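You operate a simulated robot arm through the tools that you are given. There is no shell and no other tool. Be economical: measure what you need, move in short steps, check, and stop when the job is done.

The job below is to be done with a simulated robot arm. You get a single attempt, and the scene is never put back.

JOB
Swap the blue die for the red one and reform the black device that lies beside the press.
Fine: the blue die goes into the empty cup of the rack; the slide ends out with the device in the die; the devices in the trays stay.

Only the result counts: the job must be done as asked and must still hold three seconds after the hand-in. Knocking over, shifting, dropping, spilling or breaking anything else fails it.

ROBOT AND FRAMES
A 6-joint arm with a three-finger gripper, fixed in place. Base frame: the origin is at the foot of the arm, x ahead of it, y to its left, z up; the work surface is at about z = 0.92. Units: m, degrees, N and s.
Its first joint turns from -166.0 to 166.0 degrees. Payload 4.89 kg.
Tool frame: the origin (TCP) lies between the finger pads and is the grasp point; the fingertips stand 0.03 m ahead of it; z points along the fingers, y is the line along which they close. The gripper opens to 0.164 m. The gripper's body begins 0.125 m behind the TCP.
Orientation is told as [roll, pitch, yaw] about the base's x, y, z axes, in that order, counted from this pose: with the fingers straight down and closing along the base's y, the tool's x points along the base's -x, its y along +y and its z along -z.

CONTROLS
- The arm moves only by the tool nudge_tool. Its argument "plan" is a list of rows, each a list of 2 entries, a list of its own where there are three numbers: the shift along the base's x, y, z in units of 30 mm (1.0 is 30 mm), then the turn, a rotation vector about the base's x, y, z in units of 8 degrees (1.0 is 8 degrees). In form: [[[tx, ty, tz], [ax, ay, az]], ...]. A call has 1 to 12 rows; each row shifts and turns the commanded pose from where the row before left it. "gripper" is the gripper command, from -1 (shut) to 1 (fully open), values between in proportion, set as the call begins (left out, the last holds). A call with a number of a shift or a turn outside -1 to 1 is refused whole. Rows are played at 5 a second. More than 0.05 m and 8.6 degrees between two rows, or a gripper value outside its range, and nothing of the call is played. A pose out of reach is approached as far as the arm can. The call stops where the force on the tool passes 90 N (or 10 N more than at its start, if that is more) or the arm is blocked; 0.2 s more then pass. The fingers move at their own pace (about 0.108 m/s each) and stop on an object; they squeeze with about 40 N. The grip force told is the motor's: it shows also when the fingers shut on nothing. Time passes only in rows, and 0.2 s behind the last, so rows that do not move let the fingers close. The reply holds the time, the measured pose of the TCP, the force on the tool along the base axes, the opening and the grip force, in the units named above and with some noise, with the torque about the TCP (base axes, N m) and any sound that the robot's microphone picked up.
- Cameras (640 x 400 px; columns grow to the right, rows downward): "scene" is fixed at [0.4022, -0.5035, 1.6534]; the picture's right is [0.80, -0.60, 0.00], its down [-0.39, -0.51, -0.77] and it looks along [0.46, 0.61, -0.64] (base axes); focal length 329 px, centre (320, 200). "wrist" rides on the gripper at [0.076, -0.002, -0.152] in the tool frame; the picture's right is [0.02, 1.00, 0.00], its down [-0.88, 0.02, -0.47] and it looks along [-0.47, 0.01, 0.88] (tool axes); focal length 247 px, centre (320, 200). There is no depth. A picture from a camera that has moved, and an enlarged one, comes with that camera's place and axes in the base frame and with its lens. The place of the scene camera against the robot may be out by one fixed shift of up to 0.012 m in any direction.
- snapshot(camera): a new picture of that camera. No time passes.
- slide_trunk(by): slides the trunk up (or, below 0, down) by that many m; the arm rides with it, the base frame stays. It gives what a move gives, with no picture.
- enlarge(camera, box): a new picture of the part [left, top, right, bottom] of that camera's present view, enlarged. No time passes.
- job_done(): hands the job in; it is judged then, once.

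Go step by step. Nothing tells you positions but the pictures and the camera data: compare them with the known pose of the tool, close in by small moves and look again before you grip or let go. The budget is 120 turns and 68 pictures, counting those below and the enlarged ones. Unless the task says otherwise, let go and move clear before handing in, and close with one line.

The tools are called after "Emit:" as name(argument=value, ...) on one line, values as JSON. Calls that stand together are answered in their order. nudge_tool: Moves the arm, as the interface text tells. Its arguments: {"type":"object","properties":{"plan":{"type":"array"},"gripper":{"type":"number"}},"required":["plan"]} The other tools are called the same way: slide_trunk (by) slides the trunk up or down; snapshot (camera) takes a picture; enlarge (camera, box) takes an enlarged picture of a part of a camera's view; job_done () hands the job in.

At the start:

```text
time: 0.0
ee_pos: [0.6367, -0.1843, 1.3853]
orientation: [-0.1, 0.0, 0.1]
wrist_force: [-0.3, 0.5, 0.0]
moment: [0.01, 0.03, 0.04]
width: 0.1639
grasp_force: 0.0
trunk travel left (down, up): [-0.175, 0.215]
```

scene: 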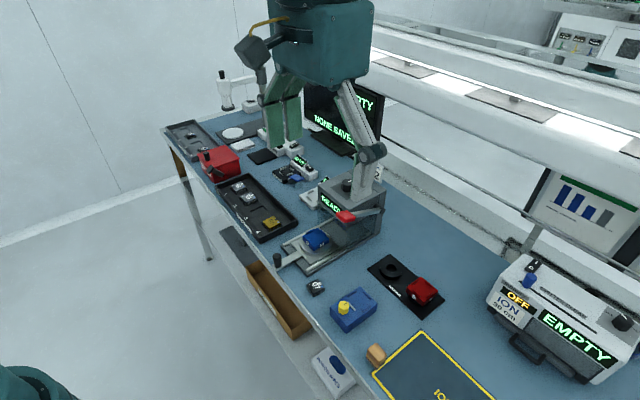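
wrist: 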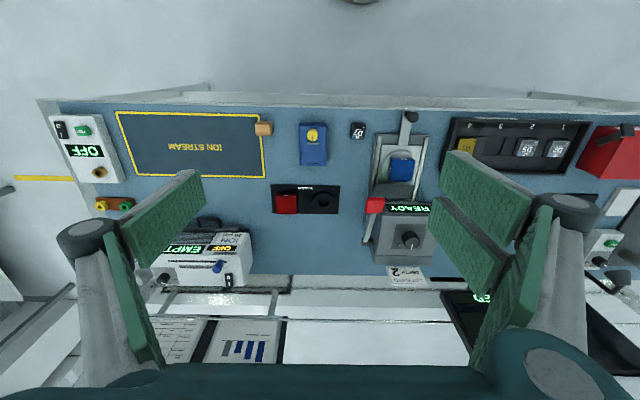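

I see a press with a slide carrying the blue die, a die rack with the red die and an empty cup, and a small black device beside the press. I'll look closer at these first.

Emit:
enlarge(camera="scene", box=[260, 160, 460, 340])

Emit:
enlarge(camera="wrist", box=[240, 100, 460, 290])

Emit:
enlarge(camera="scene", box=[150, 80, 390, 250])

```text
2.22 times, centred on (360, 250) of scene
camera zoom: at [0.4022, -0.5035, 1.6534], right [0.8, -0.6, 0.0], down [-0.39, -0.51, -0.77], along [0.46, 0.61, -0.64], focal length 731 px, centre (231, 89)
```

zoom: 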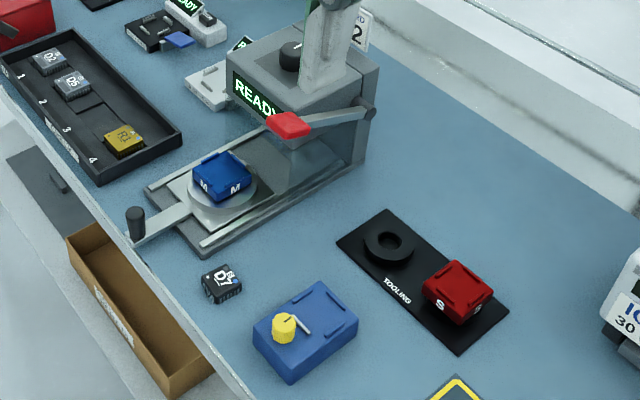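

```text
2.11 times, centred on (350, 195) of wrist
camera zoom: at [0.562, -0.1864, 1.536], right [-0.02, 1.0, 0.0], down [0.88, 0.02, 0.47], along [0.47, 0.01, -0.88], focal length 520 px, centre (257, 210)
```

zoom: 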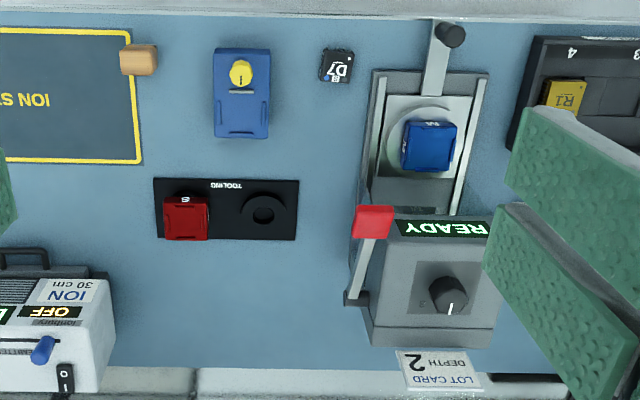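

```text
2.35 times, centred on (270, 165) of scene
camera zoom: at [0.4022, -0.5035, 1.6534], right [0.8, -0.6, 0.0], down [-0.39, -0.51, -0.77], along [0.46, 0.61, -0.64], focal length 774 px, centre (438, 282)
```

zoom: 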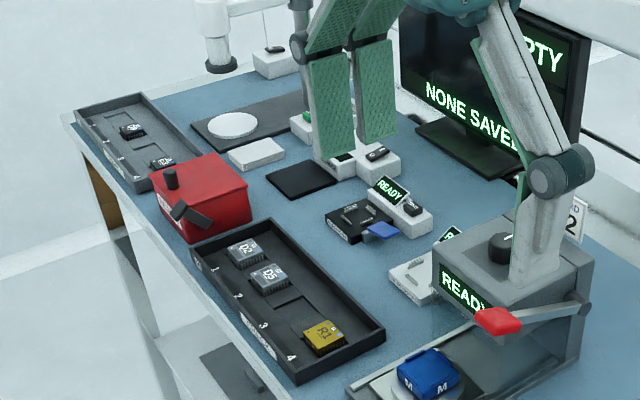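

Emit:
enlarge(camera="wrist", box=[360, 180, 450, 290])

Emit:
enlarge(camera="scene", box=[470, 240, 640, 390])

Emit:
enlarge(camera="wrist", box=[40, 100, 280, 290])

```text
3.64 times, centred on (405, 235) of wrist
camera zoom: at [0.562, -0.1864, 1.536], right [-0.02, 1.0, 0.0], down [0.88, 0.02, 0.47], along [0.47, 0.01, -0.88], focal length 898 px, centre (11, 73)
```

zoom: 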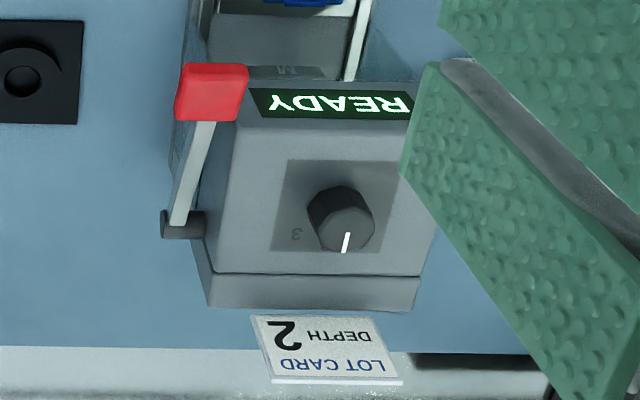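

```text
2.67 times, centred on (555, 315) of scene
camera zoom: at [0.4022, -0.5035, 1.6534], right [0.8, -0.6, 0.0], down [-0.39, -0.51, -0.77], along [0.46, 0.61, -0.64], focal length 878 px, centre (-307, -107)
```

zoom: 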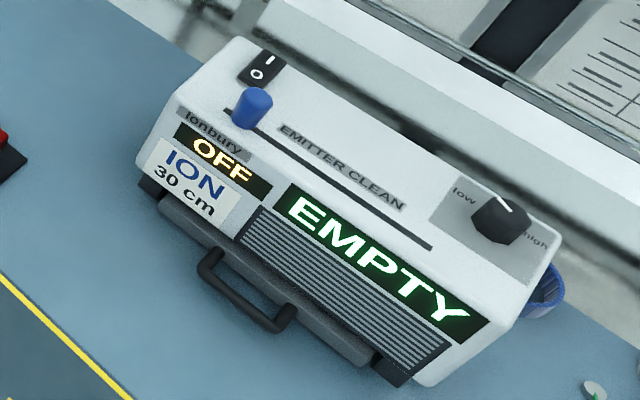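

```text
2.11 times, centred on (160, 195) of wrist
camera zoom: at [0.562, -0.1864, 1.536], right [-0.02, 1.0, 0.0], down [0.88, 0.02, 0.47], along [0.47, 0.01, -0.88], focal length 520 px, centre (657, 210)
```

zoom: 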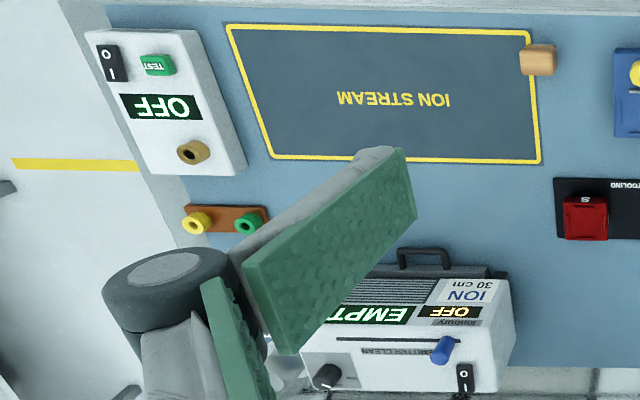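

The dial on the press seems to need checking against the lot card (depth 2), so I move above the press for a closer look.

Emit:
nudge_tool(plan=[[[0.25, 0.93, -0.35], [0, 0, 0]], [[0.25, 0.93, -0.35], [0, 0, 0]], [[0.25, 0.93, -0.35], [0, 0, 0]], [[0.25, 0.93, -0.35], [0, 0, 0]], [[0.25, 0.93, -0.35], [0, 0, 0]], [[0.25, 0.93, -0.35], [0, 0, 0]], [[0.25, 0.93, -0.35], [0, 0, 0]], [[0.25, 0.93, -0.35], [0, 0, 0]]], gripper=1)

Emit:
snapshot(camera="wrist")

Emit:
enlarge(camera="wrist", box=[220, 120, 420, 290])

```text
time: 1.8
ee_pos: [0.6978, 0.0378, 1.3003]
orientation: [0.0, 0.1, 0.0]
wrist_force: [-0.3, -0.6, 0.2]
moment: [0.11, -0.1, 0.01]
width: 0.1641
grasp_force: 0.2
trunk travel left (down, up): [-0.175, 0.215]
```

```text
59 pictures are left
camera wrist: at [0.6217, 0.036, 1.4521], right [-0.02, 1.0, 0.0], down [0.88, 0.02, 0.47], along [0.47, 0.01, -0.88], focal length 247 px, centre (320, 200)
```

wrist: 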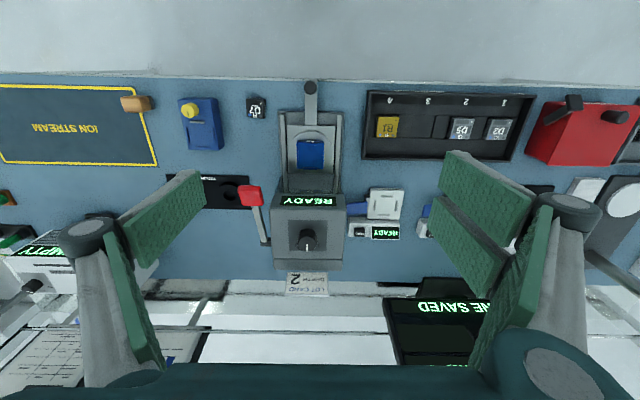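

```text
2.35 times, centred on (320, 205) of wrist
camera zoom: at [0.6217, 0.036, 1.4521], right [-0.02, 1.0, 0.0], down [0.88, 0.02, 0.47], along [0.47, 0.01, -0.88], focal length 581 px, centre (320, 188)
```

zoom: 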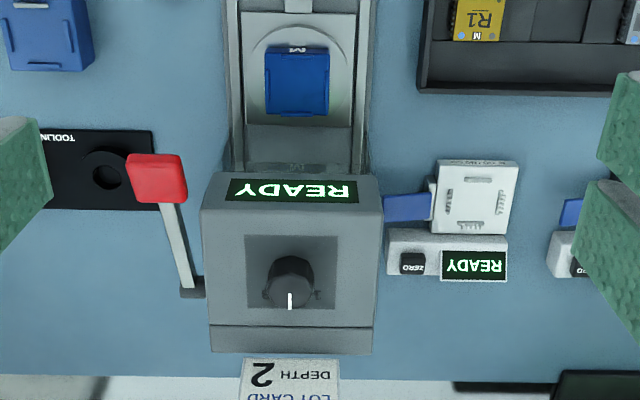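

Emit:
enlarge(camera="wrist", box=[280, 215, 340, 260])

Emit:
enlarge(camera="wrist", box=[230, 75, 390, 205])

```text
8.89 times, centred on (310, 238) of wrist
camera zoom: at [0.6217, 0.036, 1.4521], right [-0.02, 1.0, 0.0], down [0.88, 0.02, 0.47], along [0.47, 0.01, -0.88], focal length 2195 px, centre (409, -133)
```

zoom: 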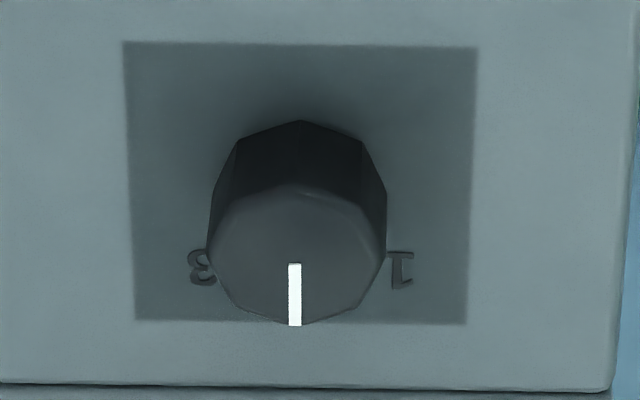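

```text
3.08 times, centred on (310, 140) of wrist
camera zoom: at [0.6217, 0.036, 1.4521], right [-0.02, 1.0, 0.0], down [0.88, 0.02, 0.47], along [0.47, 0.01, -0.88], focal length 760 px, centre (351, 385)
```

zoom: 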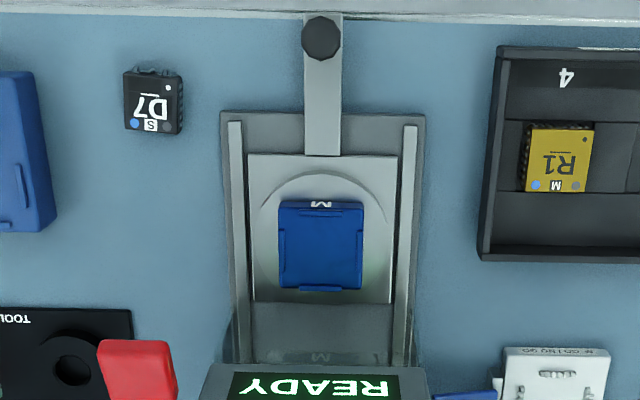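

The dial already stands at 2 (1 and 3 flank it). The device D7 and the red die are both marked S. I'll look at D7 up close.

Emit:
nudge_tool(plan=[[[-0.3, -0.575, -1.0], [0, 0, 0]], [[-0.3, -0.575, -1.0], [0, 0, 0]], [[-0.3, -0.575, -1.0], [0, 0, 0]], [[-0.3, -0.575, -1.0], [0, 0, 0]], [[-0.3, -0.575, -1.0], [0, 0, 0]], [[-0.3, -0.575, -1.0], [0, 0, 0]], [[-0.3, -0.575, -1.0], [0, 0, 0]], [[-0.3, -0.575, -1.0], [0, 0, 0]]])

Emit:
snapshot(camera="wrist")

Emit:
enlarge(camera="wrist", box=[270, 140, 390, 230])

```text
time: 3.6
ee_pos: [0.6259, -0.0993, 1.0605]
orientation: [0.0, 0.0, 0.1]
wrist_force: [0.2, -0.1, 0.0]
moment: [-0.07, 0.01, -0.02]
width: 0.1638
grasp_force: 0.1
trunk travel left (down, up): [-0.175, 0.215]
```

```text
55 pictures are left
camera wrist: at [0.5498, -0.1013, 1.2119], right [-0.02, 1.0, 0.0], down [0.88, 0.02, 0.47], along [0.47, 0.01, -0.88], focal length 247 px, centre (320, 200)
```

wrist: 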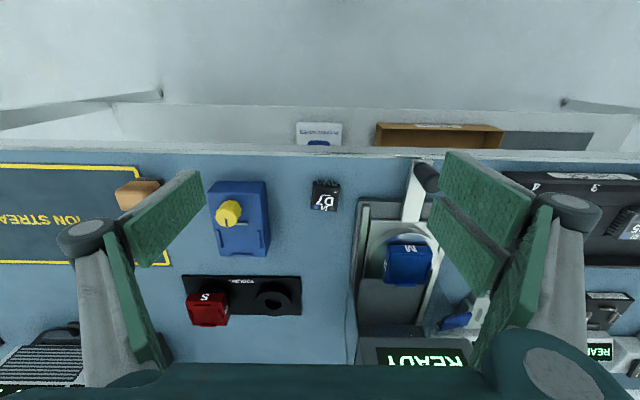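

```text
4.44 times, centred on (330, 185) of wrist
camera zoom: at [0.5498, -0.1013, 1.2119], right [-0.02, 1.0, 0.0], down [0.88, 0.02, 0.47], along [0.47, 0.01, -0.88], focal length 1098 px, centre (276, 267)
```

zoom: 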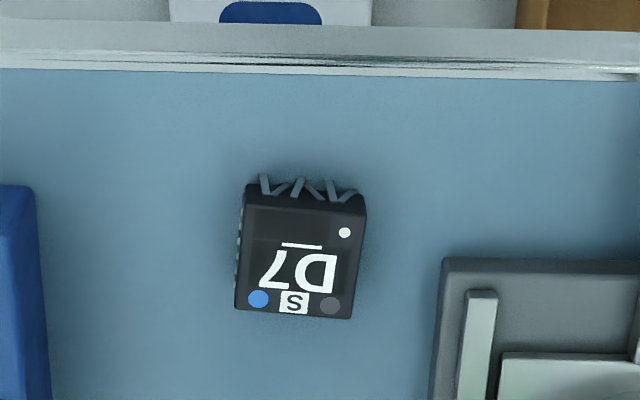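

Emit:
nudge_tool(plan=[[[0.86, -0.67, 0], [0, 0, 0]], [[0.86, -0.67, 0], [0, 0, 0]], [[0.86, -0.67, 0], [0, 0, 0]], [[0.86, -0.67, 0], [0, 0, 0]], [[0.86, -0.67, 0], [0, 0, 0]], [[0.86, -0.67, 0], [0, 0, 0]]])

Emit:
snapshot(camera="wrist")

Emit:
enlarge(camera="wrist", box=[220, 140, 400, 270])

```text
time: 5.0
ee_pos: [0.7775, -0.2179, 1.0616]
orientation: [0.0, 0.0, 0.0]
wrist_force: [-1.0, 0.9, 1.4]
moment: [-0.08, -0.12, 0.01]
width: 0.164
grasp_force: 0.0
trunk travel left (down, up): [-0.175, 0.215]
```

```text
53 pictures are left
camera wrist: at [0.7032, -0.2206, 1.2129], right [-0.02, 1.0, 0.0], down [0.88, 0.02, 0.47], along [0.47, 0.01, -0.88], focal length 247 px, centre (320, 200)
```

wrist: 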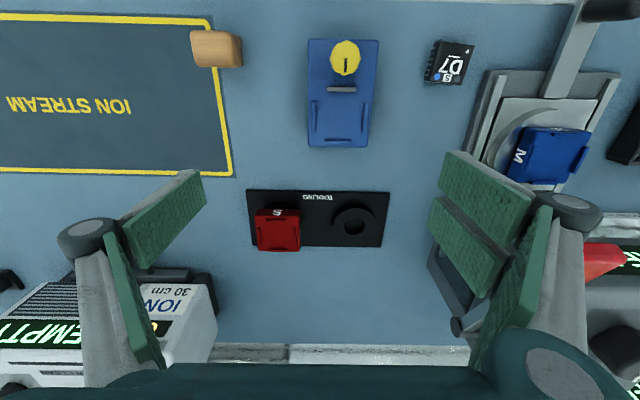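

```text
3.08 times, centred on (310, 205) of wrist
camera zoom: at [0.7032, -0.2206, 1.2129], right [-0.02, 1.0, 0.0], down [0.88, 0.02, 0.47], along [0.47, 0.01, -0.88], focal length 760 px, centre (351, 185)
```

zoom: 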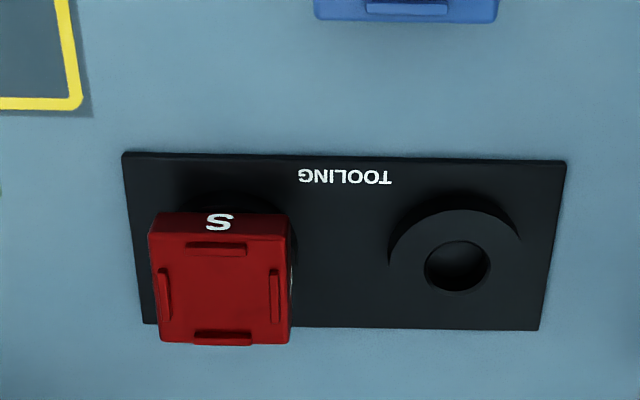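

The red die's top has four ridges and a stem seat below; the empty cup is at about (0.885, -0.17). The blue die is at about (0.777, 0.02), top near z 0.97. I go up and over to it, watching the press lever.

Emit:
nudge_tool(plan=[[[0, 0, 1], [0, 0, 0]], [[0, 0, 1], [0, 0, 0]], [[0, 0, 1], [0, 0, 0]], [[-0.1, 0.99, 1], [0, 0, 0]], [[-0.1, 0.99, 1], [0, 0, 0]], [[-0.1, 0.99, 0], [0, 0, 0]], [[-0.1, 0.99, 0], [0, 0, 0]], [[0, 0.99, 0], [0, 0, 0]], [[0, 0.99, 0], [0, 0, 0]], [[0, 0.99, -1], [0, 0, 0]], [[0, 0.99, -1], [0, 0, 0]]], gripper=0.4)

Emit:
snapshot(camera="wrist")

Emit:
snapshot(camera="scene")

```text
time: 7.4
ee_pos: [0.7673, 0.0186, 1.1502]
orientation: [0.0, 0.0, 0.1]
wrist_force: [0.4, -1.3, -0.4]
moment: [0.18, -0.18, 0.0]
width: 0.1148
grasp_force: 0.0
trunk travel left (down, up): [-0.175, 0.215]
```

```text
51 pictures are left
camera wrist: at [0.6922, 0.0156, 1.3022], right [-0.02, 1.0, 0.0], down [0.88, 0.02, 0.47], along [0.47, 0.01, -0.88], focal length 247 px, centre (320, 200)
```

wrist: 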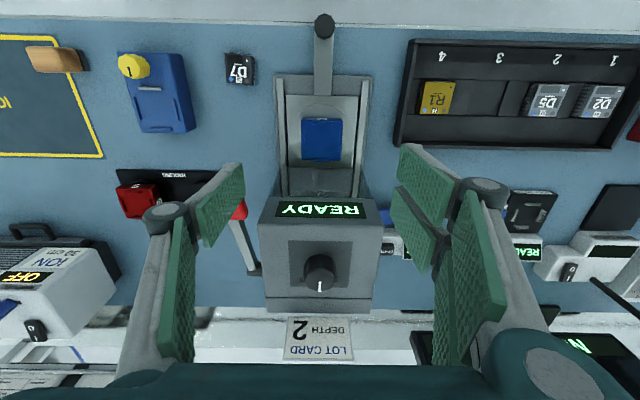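

```text
50 pictures are left
```

scene: 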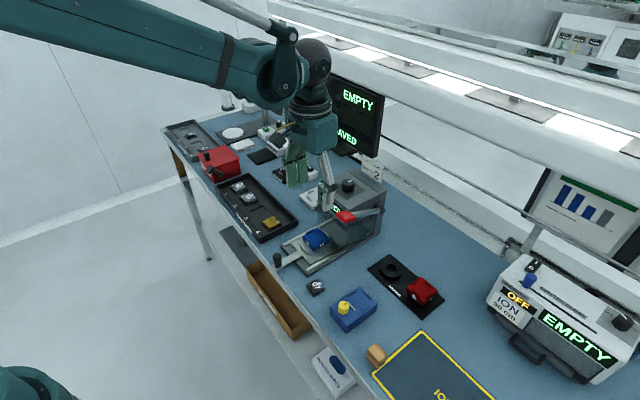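

Emit:
nudge_tool(plan=[[[0, 0, 0], [0, 0, 0]], [[0, 0, -1], [0, 0, 0]], [[0, 0, -1], [0, 0, 0]], [[0, 0, -1], [0, 0, 0]]], gripper=0.1)

Emit:
snapshot(camera="wrist")

Emit:
enlarge(camera="scene", box=[260, 150, 400, 290])

```text
time: 8.4
ee_pos: [0.7668, 0.0186, 1.0603]
orientation: [0.0, -0.1, 0.0]
wrist_force: [-0.2, 0.5, 0.7]
moment: [0.0, -0.05, 0.01]
width: 0.0903
grasp_force: 0.1
trunk travel left (down, up): [-0.175, 0.215]
```

```text
49 pictures are left
camera wrist: at [0.6924, 0.0162, 1.2118], right [-0.02, 1.0, 0.0], down [0.88, 0.02, 0.47], along [0.47, 0.01, -0.88], focal length 247 px, centre (320, 200)
```

wrist: 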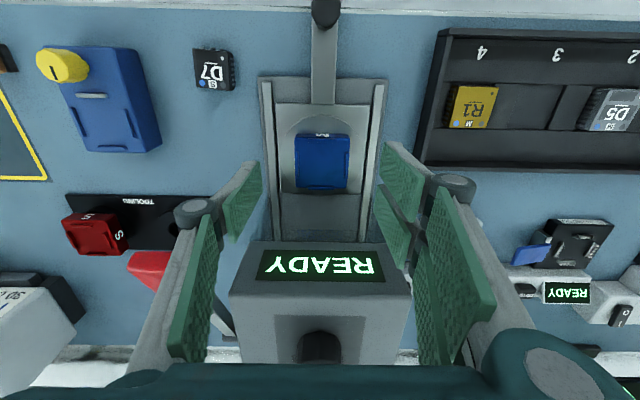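

```text
2.86 times, centred on (330, 220) of scene
camera zoom: at [0.4022, -0.5035, 1.6534], right [0.8, -0.6, 0.0], down [-0.39, -0.51, -0.77], along [0.46, 0.61, -0.64], focal length 940 px, centre (291, 143)
```

zoom: 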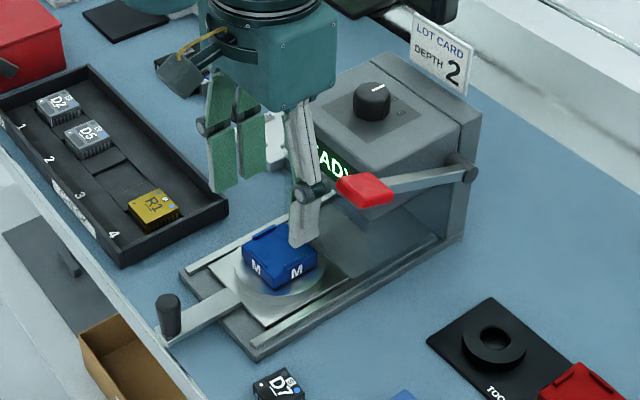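

The blue die sits right under the open fingers, which pass in front of the lever handle. I descend to grip height.

Emit:
nudge_tool(plan=[[[0, 0.03, -0.7], [0, 0, 0]], [[0, 0.03, -0.7], [0, 0, 0]], [[0, 0, -0.65], [0, 0, 0]], [[0, 0, -0.4], [0, 0, 0]]])

Emit:
snapshot(camera="wrist")

Emit:
enlarge(camera="scene", box=[270, 170, 390, 280])

```text
time: 9.4
ee_pos: [0.7683, 0.0204, 0.9868]
orientation: [0.0, 0.0, 0.0]
wrist_force: [0.0, 0.2, 0.5]
moment: [0.02, -0.01, 0.0]
width: 0.0902
grasp_force: 0.1
trunk travel left (down, up): [-0.175, 0.215]
```

```text
47 pictures are left
camera wrist: at [0.6931, 0.0183, 1.1385], right [-0.02, 1.0, 0.0], down [0.88, 0.02, 0.47], along [0.47, 0.01, -0.88], focal length 247 px, centre (320, 200)
```

wrist: 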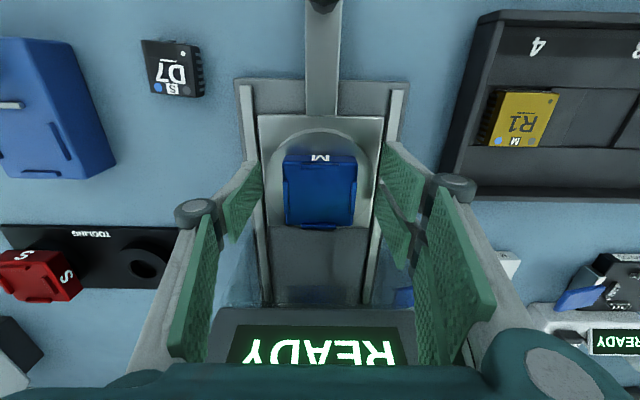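

```text
3.64 times, centred on (330, 225) of scene
camera zoom: at [0.4022, -0.5035, 1.6534], right [0.8, -0.6, 0.0], down [-0.39, -0.51, -0.77], along [0.46, 0.61, -0.64], focal length 1197 px, centre (284, 109)
```

zoom: 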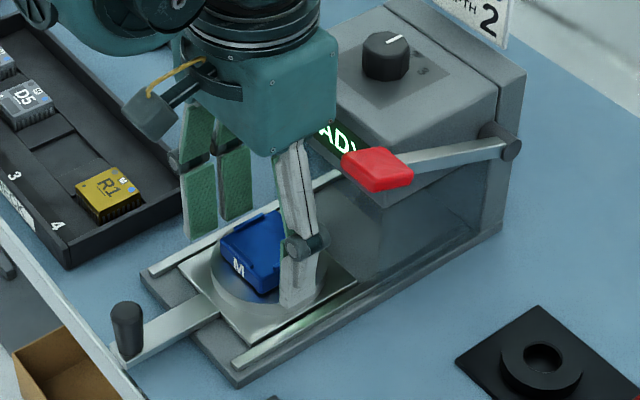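

Emit:
nudge_tool(plan=[[[0, 0, -0.22], [0, 0, 0]], [[0, 0, 0], [0, 0, 0]]])

Emit:
nudge_tool(plan=[[[0, 0, 0], [0, 0, 0]], [[0, 0, 0], [0, 0, 0]], [[0, 0, 0], [0, 0, 0]], [[0, 0, 0], [0, 0, 0]], [[0, 0, 0], [0, 0, 0]]], gripper=-1)

Emit:
snapshot(camera="wrist")

```text
time: 10.0
ee_pos: [0.7672, 0.0197, 0.9808]
orientation: [0.1, -0.1, 0.0]
wrist_force: [-1.1, 0.0, 0.3]
moment: [-0.04, -0.03, -0.01]
width: 0.09
grasp_force: 0.0
trunk travel left (down, up): [-0.175, 0.215]
```

```text
time: 11.2
ee_pos: [0.7681, 0.0191, 0.9818]
orientation: [-0.1, -0.1, 0.1]
wrist_force: [2.2, 3.8, 39.0]
moment: [0.35, -0.35, 0.02]
width: 0.0553
grasp_force: 39.7
trunk travel left (down, up): [-0.175, 0.215]
```

```text
45 pictures are left
camera wrist: at [0.6922, 0.0184, 1.1331], right [-0.02, 1.0, 0.0], down [0.88, 0.02, 0.47], along [0.47, 0.01, -0.88], focal length 247 px, centre (320, 200)
```

wrist: 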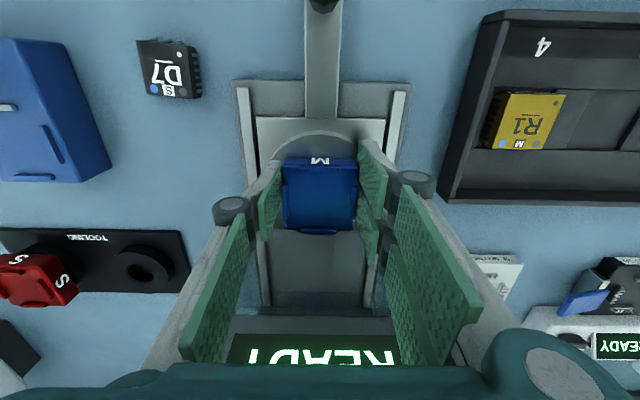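

The die is gripped at 55 mm width, with some upward force on the tool. I lift gently and read the force.

Emit:
nudge_tool(plan=[[[0, 0, 0.15], [0, 0, 0]], [[0, 0, 0.15], [0, 0, 0]], [[0, 0, 0.2], [0, 0, 0]]])

Emit:
snapshot(camera="wrist")

```text
time: 12.0
ee_pos: [0.7682, 0.0195, 0.9945]
orientation: [0.0, 0.0, 0.0]
wrist_force: [0.3, -0.5, -1.4]
moment: [-0.02, 0.06, 0.02]
width: 0.0555
grasp_force: 40.2
trunk travel left (down, up): [-0.175, 0.215]
```

```text
44 pictures are left
camera wrist: at [0.6932, 0.0178, 1.1469], right [-0.02, 1.0, 0.0], down [0.88, 0.02, 0.47], along [0.47, 0.01, -0.88], focal length 247 px, centre (320, 200)
```

wrist: 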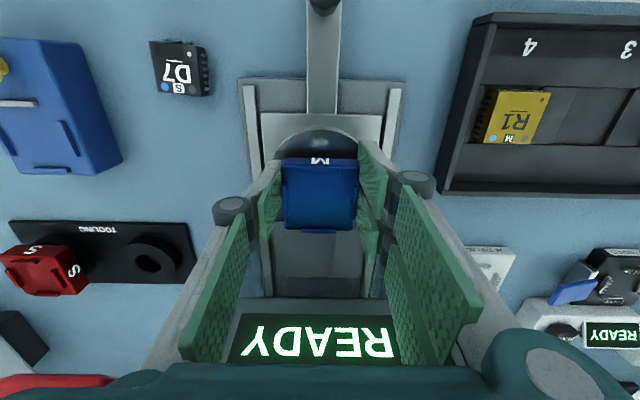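

Emit:
nudge_tool(plan=[[[0, 0, 0.8], [0, 0, 0]], [[0, 0, 0.9], [0, 0, 0]], [[0, 0, 1], [0, 0, 0]], [[0, 0, 1], [0, 0, 0]], [[0, 0, 1], [0, 0, 0]]])

Emit:
snapshot(camera="wrist")

Emit:
enlarge(camera="scene", box=[260, 150, 440, 300])

```text
time: 13.2
ee_pos: [0.7679, 0.02, 1.1362]
orientation: [0.0, 0.0, 0.0]
wrist_force: [0.5, 1.1, -2.5]
moment: [0.02, 0.06, 0.01]
width: 0.0553
grasp_force: 40.1
trunk travel left (down, up): [-0.175, 0.215]
```

```text
43 pictures are left
camera wrist: at [0.6928, 0.0185, 1.2884], right [-0.02, 1.0, 0.0], down [0.88, 0.02, 0.47], along [0.47, 0.01, -0.88], focal length 247 px, centre (320, 200)
```

wrist: 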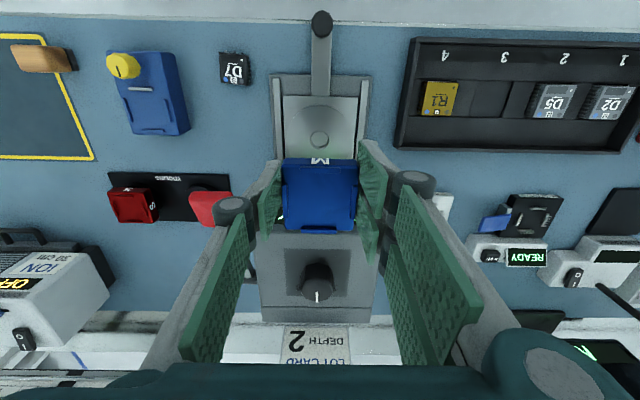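

```text
2.67 times, centred on (350, 225) of scene
camera zoom: at [0.4022, -0.5035, 1.6534], right [0.8, -0.6, 0.0], down [-0.39, -0.51, -0.77], along [0.46, 0.61, -0.64], focal length 878 px, centre (240, 133)
```

zoom: 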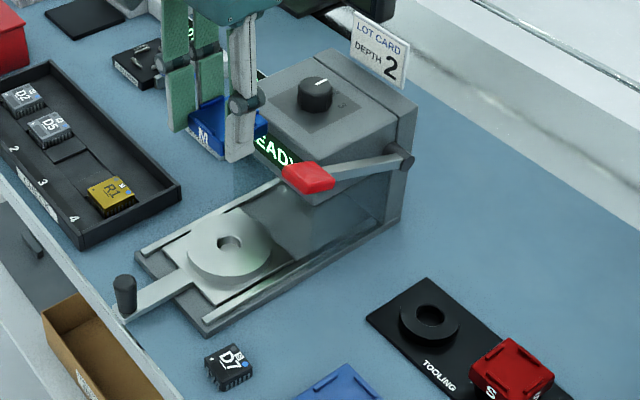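

The socket hole shows at (319,139) in the wrist view, so I'll use that as a servo reference. Now I carry the blue die up, over and toward the empty cup.

Emit:
nudge_tool(plan=[[[0, 0, 1], [0, 0, 0]], [[0, 0, 1], [0, 0, 0]], [[0, 0, 1], [0, 0, 0]], [[0.514, -0.905, 0], [0, 0, 0]], [[0.514, -0.905, 0], [0, 0, 0]], [[0.514, -0.905, 0], [0, 0, 0]], [[0.514, -0.905, 0], [0, 0, 0]], [[0.514, -0.905, 0], [0, 0, 0]], [[0.514, -0.905, 0], [0, 0, 0]], [[0.514, -0.905, 0], [0, 0, 0]], [[0, 0, 0], [0, 0, 0]]])

Emit:
snapshot(camera="wrist")

Emit:
nudge_tool(plan=[[[0, 0, -1], [0, 0, 0]], [[0, 0, -1], [0, 0, 0]], [[0, 0, -1], [0, 0, 0]], [[0, 0, 0], [0, 0, 0]]])

Emit:
snapshot(camera="wrist")

```text
time: 15.6
ee_pos: [0.8772, -0.1726, 1.2264]
orientation: [0.0, -0.1, 0.0]
wrist_force: [0.2, 0.0, -2.2]
moment: [0.09, 0.1, -0.03]
width: 0.0555
grasp_force: 40.2
trunk travel left (down, up): [-0.175, 0.215]
```

```text
41 pictures are left
camera wrist: at [0.8014, -0.1741, 1.3772], right [-0.02, 1.0, 0.0], down [0.88, 0.02, 0.47], along [0.47, 0.01, -0.88], focal length 247 px, centre (320, 200)
```

wrist: 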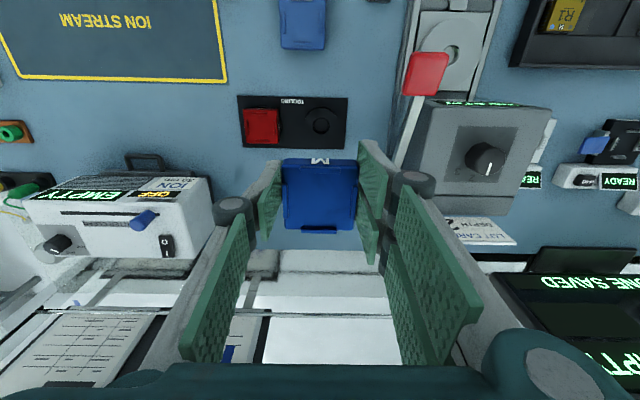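

```text
time: 16.6
ee_pos: [0.877, -0.1703, 1.1362]
orientation: [0.0, 0.0, 0.0]
wrist_force: [-0.1, 0.1, -2.6]
moment: [0.04, 0.12, -0.03]
width: 0.0553
grasp_force: 39.7
trunk travel left (down, up): [-0.175, 0.215]
```

```text
40 pictures are left
camera wrist: at [0.8012, -0.1725, 1.2874], right [-0.02, 1.0, 0.0], down [0.88, 0.02, 0.47], along [0.47, 0.01, -0.88], focal length 247 px, centre (320, 200)
```

wrist: 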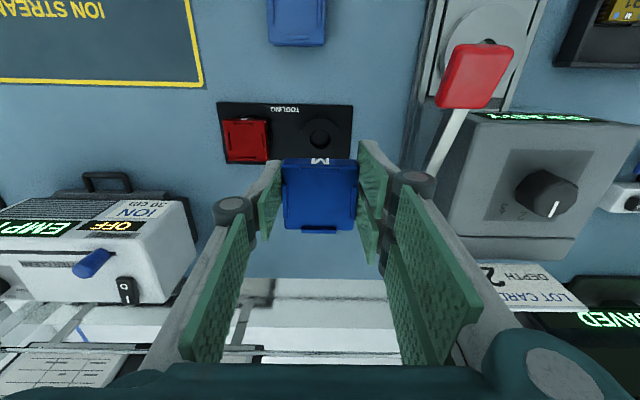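

Let me enlarge the cup region to read its centre precisely.

Emit:
enlarge(camera="wrist", box=[210, 90, 370, 190])

```text
4.00 times, centred on (290, 140) of wrist
camera zoom: at [0.8012, -0.1725, 1.2874], right [-0.02, 1.0, 0.0], down [0.88, 0.02, 0.47], along [0.47, 0.01, -0.88], focal length 988 px, centre (440, 440)
```

zoom: 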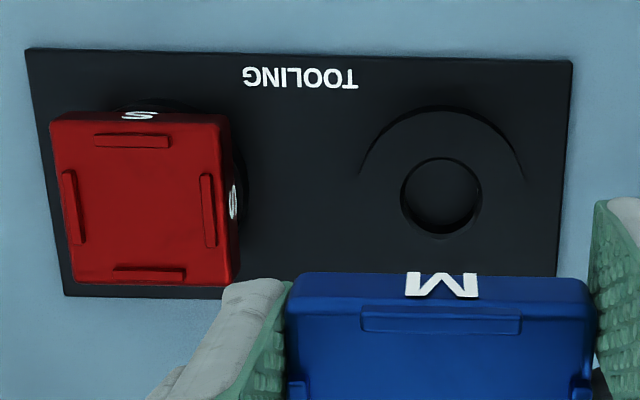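

The cup's hole is at about (0.891, -0.170), so I want TCP x of 0.879. I descend in steps and watch the force.

Emit:
nudge_tool(plan=[[[0.04, 0.02, -0.9], [0, 0, 0]], [[0.03, 0.01, -0.9], [0, 0, 0]], [[0, 0, -0.9], [0, 0, 0]], [[0, 0, -0.7], [0, 0, 0]], [[0, 0, 0], [0, 0, 0]]])

Emit:
enlarge(camera="scene", box=[330, 190, 470, 330])

Emit:
snapshot(camera="wrist")

```text
time: 17.8
ee_pos: [0.8773, -0.1693, 1.0335]
orientation: [0.1, 0.1, -0.1]
wrist_force: [0.8, 0.0, -1.6]
moment: [-0.01, 0.04, 0.02]
width: 0.0551
grasp_force: 40.5
trunk travel left (down, up): [-0.175, 0.215]
```

```text
2.86 times, centred on (400, 260) of scene
camera zoom: at [0.4022, -0.5035, 1.6534], right [0.8, -0.6, 0.0], down [-0.39, -0.51, -0.77], along [0.46, 0.61, -0.64], focal length 940 px, centre (91, 29)
```

zoom: 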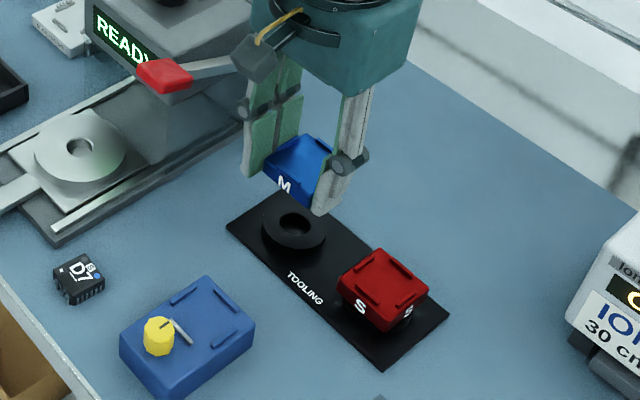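

```text
37 pictures are left
camera wrist: at [0.8029, -0.1716, 1.1853], right [-0.02, 1.0, 0.0], down [0.88, 0.02, 0.47], along [0.47, 0.01, -0.88], focal length 247 px, centre (320, 200)
```

wrist: 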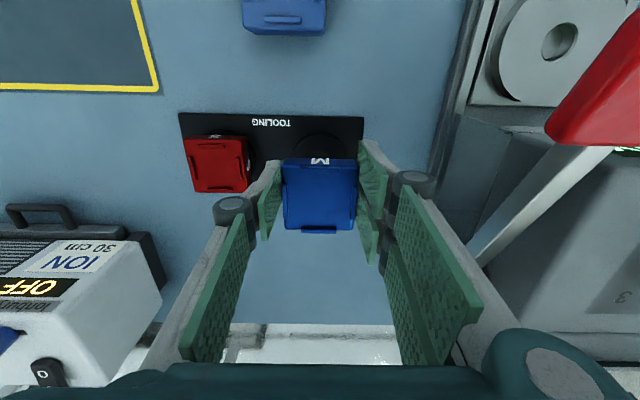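

Emit:
nudge_tool(plan=[[[0.02, 0, -0.5], [0, 0, 0]], [[0, 0, -0.5], [0, 0, 0]], [[0, 0, -0.35], [0, 0, 0]], [[0, 0, 0], [0, 0, 0]]])

Emit:
enlarge(camera="scene", box=[350, 220, 450, 310])

```text
time: 18.8
ee_pos: [0.8781, -0.1688, 0.9931]
orientation: [0.0, 0.0, 0.0]
wrist_force: [0.3, 0.8, -1.4]
moment: [0.03, 0.02, -0.03]
width: 0.0554
grasp_force: 39.6
trunk travel left (down, up): [-0.175, 0.215]
```

```text
4.44 times, centred on (400, 265) of scene
camera zoom: at [0.4022, -0.5035, 1.6534], right [0.8, -0.6, 0.0], down [-0.39, -0.51, -0.77], along [0.46, 0.61, -0.64], focal length 1463 px, centre (-36, -89)
```

zoom: 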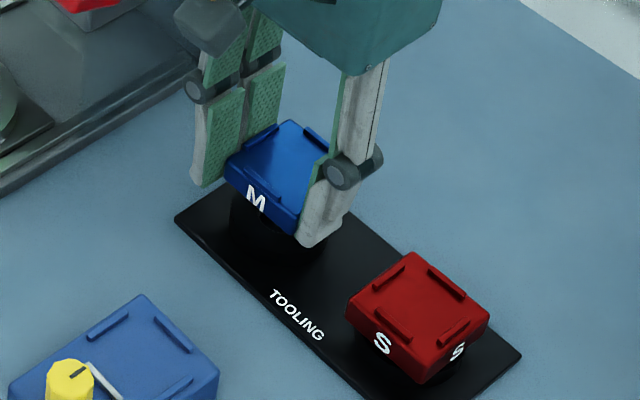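

Emit:
nudge_tool(plan=[[[0, 0, -0.2], [0, 0, 0]], [[0, 0, -0.2], [0, 0, 0]], [[0, 0, -0.1], [0, 0, 0]], [[0, 0, 0], [0, 0, 0]]])

```text
time: 19.8
ee_pos: [0.8783, -0.17, 0.9793]
orientation: [0.0, 0.0, 0.1]
wrist_force: [-0.4, 0.0, -1.6]
moment: [-0.02, 0.04, -0.01]
width: 0.0554
grasp_force: 40.0
trunk travel left (down, up): [-0.175, 0.215]
```

Emit:
nudge_tool(plan=[[[0, 0, -0.1], [0, 0, 0]], [[0, 0, -0.1], [0, 0, 0]], [[0, 0, -0.1], [0, 0, 0]], [[0, 0, 0], [0, 0, 0]]])

Emit:
enlarge(camera="scene", box=[350, 220, 450, 310])

```text
time: 20.8
ee_pos: [0.8787, -0.1696, 0.9697]
orientation: [-0.1, 0.0, 0.0]
wrist_force: [0.7, -0.9, -3.0]
moment: [-0.01, 0.02, 0.0]
width: 0.0555
grasp_force: 39.8
trunk travel left (down, up): [-0.175, 0.215]
```

```text
4.44 times, centred on (400, 265) of scene
camera zoom: at [0.4022, -0.5035, 1.6534], right [0.8, -0.6, 0.0], down [-0.39, -0.51, -0.77], along [0.46, 0.61, -0.64], focal length 1463 px, centre (-36, -89)
```

zoom: 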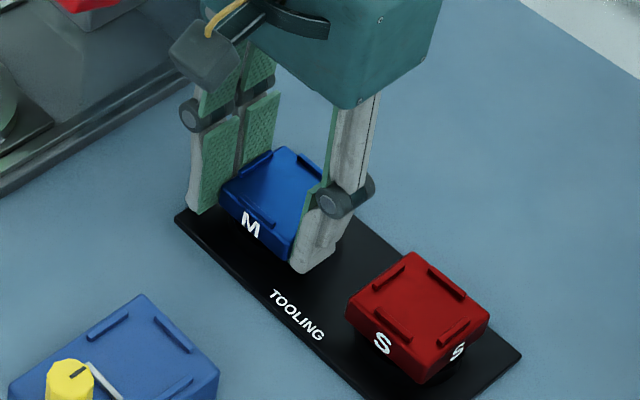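

Emit:
nudge_tool(plan=[[[0, 0, -0.08], [0, 0, 0]], [[0, 0, -0.08], [0, 0, 0]], [[0, 0, 0], [0, 0, 0]]])

```text
time: 21.6
ee_pos: [0.8779, -0.1697, 0.9678]
orientation: [-0.1, -0.2, 0.1]
wrist_force: [22.3, -7.1, 72.9]
moment: [-1.68, -1.52, 0.44]
width: 0.0556
grasp_force: 40.0
trunk travel left (down, up): [-0.175, 0.215]
```

Contact at z≈0.968, where the die's underside should meet the cup top. I relieve the force and check before letting go.

Emit:
nudge_tool(plan=[[[0, 0, 0.06], [0, 0, 0]], [[0, 0, 0], [0, 0, 0]]])

Emit:
enlarge(camera="scene", box=[350, 220, 450, 310])

Emit:
enlarge(camera="wrist", box=[150, 90, 400, 250])

```text
time: 22.2
ee_pos: [0.8769, -0.1683, 0.9687]
orientation: [0.0, -0.1, 0.0]
wrist_force: [23.5, -7.5, 64.0]
moment: [-1.81, -1.48, 0.48]
width: 0.0555
grasp_force: 40.0
trunk travel left (down, up): [-0.175, 0.215]
```

```text
4.44 times, centred on (400, 265) of scene
camera zoom: at [0.4022, -0.5035, 1.6534], right [0.8, -0.6, 0.0], down [-0.39, -0.51, -0.77], along [0.46, 0.61, -0.64], focal length 1463 px, centre (-36, -89)
```

zoom: 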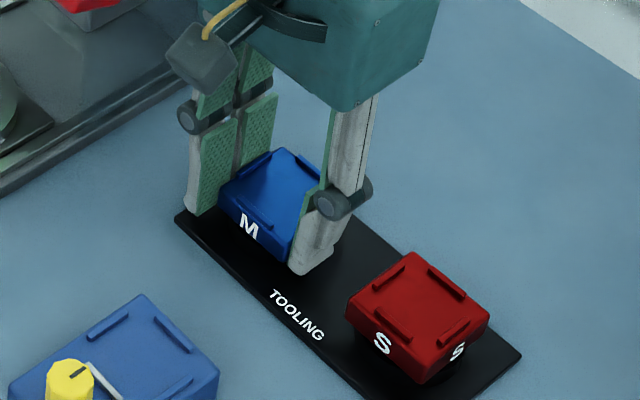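

```text
2.50 times, centred on (275, 170) of wrist
camera zoom: at [0.8022, -0.1711, 1.1198], right [-0.02, 1.0, 0.0], down [0.88, 0.02, 0.47], along [0.47, 0.01, -0.88], focal length 617 px, centre (432, 275)
```

zoom: 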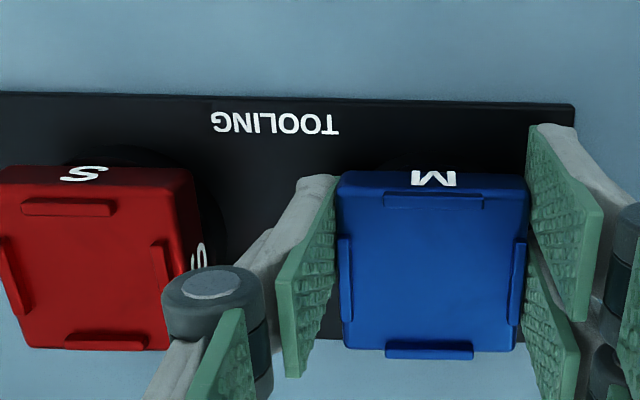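

Emit:
nudge_tool(plan=[[[0.06, -0.02, 0.03], [0, 0, 0]], [[0, 0, 0], [0, 0, 0]]])

```text
time: 22.8
ee_pos: [0.8767, -0.1692, 0.9684]
orientation: [0.1, -0.1, 0.0]
wrist_force: [-13.8, 0.9, 35.9]
moment: [-1.04, -0.04, -0.33]
width: 0.0554
grasp_force: 39.9
trunk travel left (down, up): [-0.175, 0.215]
```

The die is now constrained sideways, so its stem is in the cup. I take up the remaining force and open slightly.

Emit:
nudge_tool(plan=[[[-0.02, 0, 0.05], [0, 0, 0]], [[0, 0, 0], [0, 0, 0]]])

Emit:
nudge_tool(plan=[[[0, 0, 0], [0, 0, 0]], [[0, 0, 0], [0, 0, 0]], [[0, 0, 0], [0, 0, 0]]], gripper=-0.05)

Emit:
enlarge(camera="wrist", box=[150, 90, 400, 250])

```text
time: 23.4
ee_pos: [0.8803, -0.1689, 0.9679]
orientation: [0.0, -0.1, 0.1]
wrist_force: [-3.2, 1.1, 6.9]
moment: [-0.22, 0.05, -0.1]
width: 0.0554
grasp_force: 39.8
trunk travel left (down, up): [-0.175, 0.215]
```

```text
time: 24.2
ee_pos: [0.8795, -0.1694, 0.9689]
orientation: [-0.1, 0.0, 0.0]
wrist_force: [-0.6, 0.1, 0.2]
moment: [0.01, 0.03, -0.01]
width: 0.0778
grasp_force: 0.0
trunk travel left (down, up): [-0.175, 0.215]
```

```text
2.50 times, centred on (275, 170) of wrist
camera zoom: at [0.8048, -0.1719, 1.1206], right [-0.02, 1.0, 0.0], down [0.88, 0.02, 0.47], along [0.47, 0.01, -0.88], focal length 617 px, centre (432, 275)
```

zoom: 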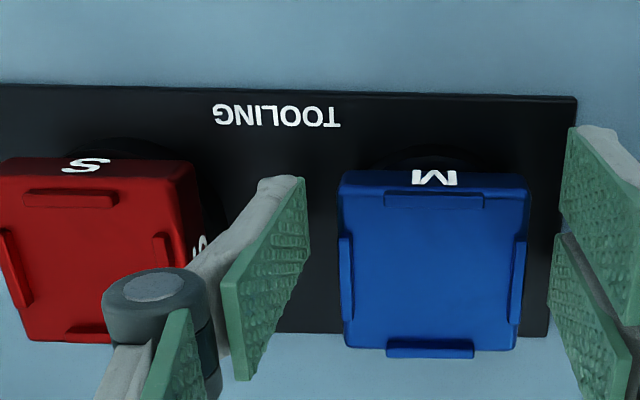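

The blue die rests in the cup, level with the red. I lift off and shift over the red die with the same grip offset.

Emit:
nudge_tool(plan=[[[0, 0, 0.8], [0, 0, 0]], [[0, 0, 1], [0, 0, 0]], [[0, 0, 1], [0, 0, 0]], [[0, -0.84, 0], [0, 0, 0]], [[0, -0.84, 0], [0, 0, 0]], [[0, -0.84, 0], [0, 0, 0]], [[0, -0.84, 0], [0, 0, 0]], [[0, 0, -0.8], [0, 0, 0]], [[0, 0, 0], [0, 0, 0]]])

Emit:
snapshot(camera="wrist")

```text
time: 26.2
ee_pos: [0.8794, -0.2707, 1.0276]
orientation: [-0.1, 0.0, 0.0]
wrist_force: [-0.6, 0.4, -0.4]
moment: [0.04, 0.02, 0.03]
width: 0.0779
grasp_force: 0.1
trunk travel left (down, up): [-0.175, 0.215]
```

```text
31 pictures are left
camera wrist: at [0.8049, -0.2729, 1.1802], right [-0.02, 1.0, 0.0], down [0.88, 0.02, 0.47], along [0.47, 0.01, -0.88], focal length 247 px, centre (320, 200)
```

wrist: 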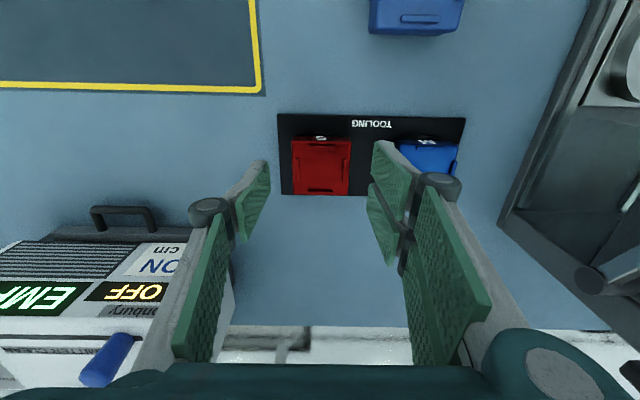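

Emit:
nudge_tool(plan=[[[0, 0.02, -0.7], [0, 0, 0]], [[0, 0, -0.7], [0, 0, 0]], [[0, 0, -0.45], [0, 0, 0]], [[0, 0, 0], [0, 0, 0]]])

Emit:
enlarge(camera="scene", box=[360, 220, 480, 330])

```text
time: 27.2
ee_pos: [0.8798, -0.2708, 0.9735]
orientation: [0.0, 0.0, 0.0]
wrist_force: [1.5, 0.5, 0.5]
moment: [0.01, 0.03, 0.03]
width: 0.0777
grasp_force: 0.0
trunk travel left (down, up): [-0.175, 0.215]
```

```text
3.64 times, centred on (420, 275) of scene
camera zoom: at [0.4022, -0.5035, 1.6534], right [0.8, -0.6, 0.0], down [-0.39, -0.51, -0.77], along [0.46, 0.61, -0.64], focal length 1197 px, centre (-44, -73)
```

zoom: 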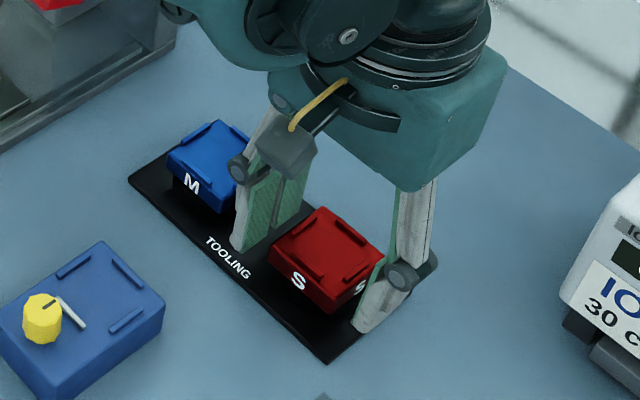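

Emit:
nudge_tool(plan=[[[0, 0, 0], [0, 0, 0]], [[0, 0, 0], [0, 0, 0]], [[0, 0, 0], [0, 0, 0]], [[0, 0, 0], [0, 0, 0]]], gripper=-1)

Emit:
nudge_tool(plan=[[[0, 0, 0.15], [0, 0, 0]], [[0, 0, 0.2], [0, 0, 0]], [[0, 0, 0], [0, 0, 0]]])

Emit:
enlarge(camera="wrist", box=[200, 90, 480, 270])

```text
time: 28.2
ee_pos: [0.8789, -0.2704, 0.9732]
orientation: [0.1, 0.0, -0.1]
wrist_force: [0.0, 0.0, 0.3]
moment: [0.01, 0.02, 0.01]
width: 0.0553
grasp_force: 39.9
trunk travel left (down, up): [-0.175, 0.215]
```

```text
time: 29.0
ee_pos: [0.8798, -0.2697, 0.9836]
orientation: [0.0, -0.1, 0.0]
wrist_force: [0.3, -0.6, -1.6]
moment: [-0.01, 0.05, -0.02]
width: 0.0555
grasp_force: 39.7
trunk travel left (down, up): [-0.175, 0.215]
```

```text
2.22 times, centred on (340, 180) of wrist
camera zoom: at [0.8046, -0.2718, 1.1355], right [-0.02, 1.0, 0.0], down [0.88, 0.02, 0.47], along [0.47, 0.01, -0.88], focal length 549 px, centre (276, 244)
```

zoom: 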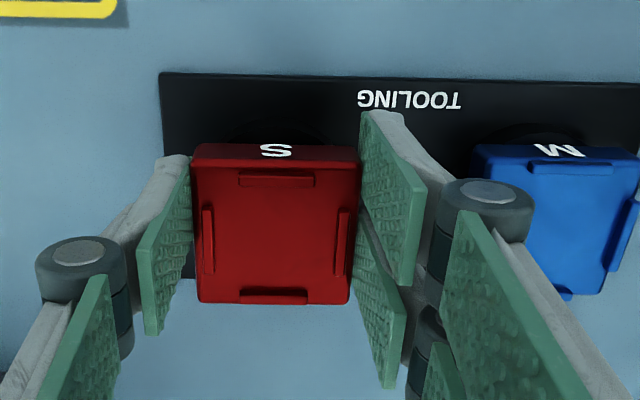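

Red die gripped at 55 mm and lifted. I carry it up and over to the slide socket.

Emit:
nudge_tool(plan=[[[0, 0, 1], [0, 0, 0]], [[0, 0, 1], [0, 0, 0]], [[0, 0, 1], [0, 0, 0]], [[0, 0, 1], [0, 0, 0]], [[0, 0, 1], [0, 0, 0]], [[0, 0, 1], [0, 0, 0]], [[0, 0, 1], [0, 0, 0]], [[0, 0, 1], [0, 0, 0]]])

Emit:
nudge_tool(plan=[[[-0.373, 0.963, 0], [0, 0, 0]], [[-0.373, 0.963, 0], [0, 0, 0]], [[-0.373, 0.963, 0], [0, 0, 0]], [[-0.373, 0.963, 0], [0, 0, 0]], [[-0.373, 0.963, 0], [0, 0, 0]], [[-0.373, 0.963, 0], [0, 0, 0]], [[-0.373, 0.963, 0], [0, 0, 0]], [[-0.373, 0.963, 0], [0, 0, 0]], [[-0.373, 0.963, 0], [0, 0, 0]], [[-0.373, 0.963, 0], [0, 0, 0]], [[0, 0, 0], [0, 0, 0]]])

Emit:
nudge_tool(plan=[[[0, 0, -1], [0, 0, 0]], [[0, 0, -1], [0, 0, 0]], [[0, 0, -0.9], [0, 0, 0]], [[0, 0, 0], [0, 0, 0]]])

Emit:
enlarge(camera="wrist", box=[240, 90, 400, 190])

```text
time: 30.8
ee_pos: [0.8812, -0.27, 1.2247]
orientation: [0.0, 0.1, 0.0]
wrist_force: [0.3, -1.2, -2.0]
moment: [0.01, 0.09, 0.01]
width: 0.0552
grasp_force: 40.2
trunk travel left (down, up): [-0.175, 0.215]
```

```text
time: 33.2
ee_pos: [0.7673, 0.0181, 1.2242]
orientation: [0.1, 0.0, 0.1]
wrist_force: [0.1, 0.6, -1.7]
moment: [-0.03, -0.01, 0.0]
width: 0.0554
grasp_force: 40.1
trunk travel left (down, up): [-0.175, 0.215]
```

```text
time: 34.2
ee_pos: [0.7672, 0.0183, 1.1374]
orientation: [0.1, 0.0, 0.0]
wrist_force: [0.1, 0.2, -1.4]
moment: [0.01, 0.06, 0.0]
width: 0.0552
grasp_force: 39.7
trunk travel left (down, up): [-0.175, 0.215]
```

```text
4.00 times, centred on (320, 140) of wrist
camera zoom: at [0.6925, 0.0166, 1.289], right [-0.02, 1.0, 0.0], down [0.88, 0.02, 0.47], along [0.47, 0.01, -0.88], focal length 988 px, centre (320, 440)
```

zoom: 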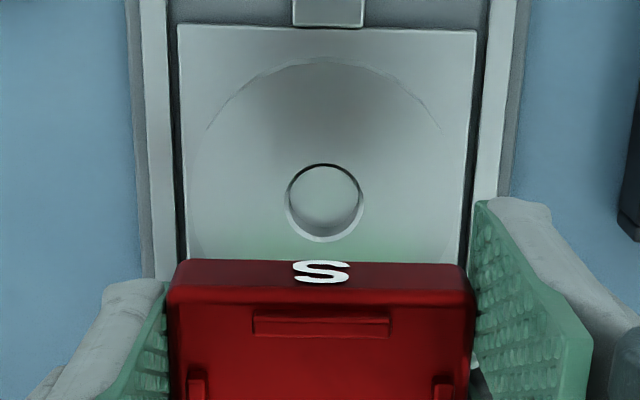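

Emit:
nudge_tool(plan=[[[0.03, 0.05, -1], [0, 0, 0]], [[0, 0, -1], [0, 0, 0]], [[0, 0, -1], [0, 0, 0]], [[0, 0, -1], [0, 0, 0]], [[0, 0, -0.4], [0, 0, 0]], [[0, 0, 0], [0, 0, 0]]])

Emit:
nudge_tool(plan=[[[0, 0, -0.1], [0, 0, 0]], [[0, 0, -0.1], [0, 0, 0]], [[0, 0, -0.1], [0, 0, 0]], [[0, 0, 0], [0, 0, 0]]])

```text
time: 35.6
ee_pos: [0.769, 0.0203, 1.0056]
orientation: [-0.1, 0.0, -0.1]
wrist_force: [0.1, -1.0, -1.9]
moment: [0.03, 0.07, 0.01]
width: 0.0551
grasp_force: 40.3
trunk travel left (down, up): [-0.175, 0.215]
```

```text
time: 36.6
ee_pos: [0.7682, 0.02, 0.9956]
orientation: [-0.1, 0.0, 0.0]
wrist_force: [0.0, -0.5, -1.7]
moment: [0.0, 0.02, 0.0]
width: 0.0552
grasp_force: 39.8
trunk travel left (down, up): [-0.175, 0.215]
```

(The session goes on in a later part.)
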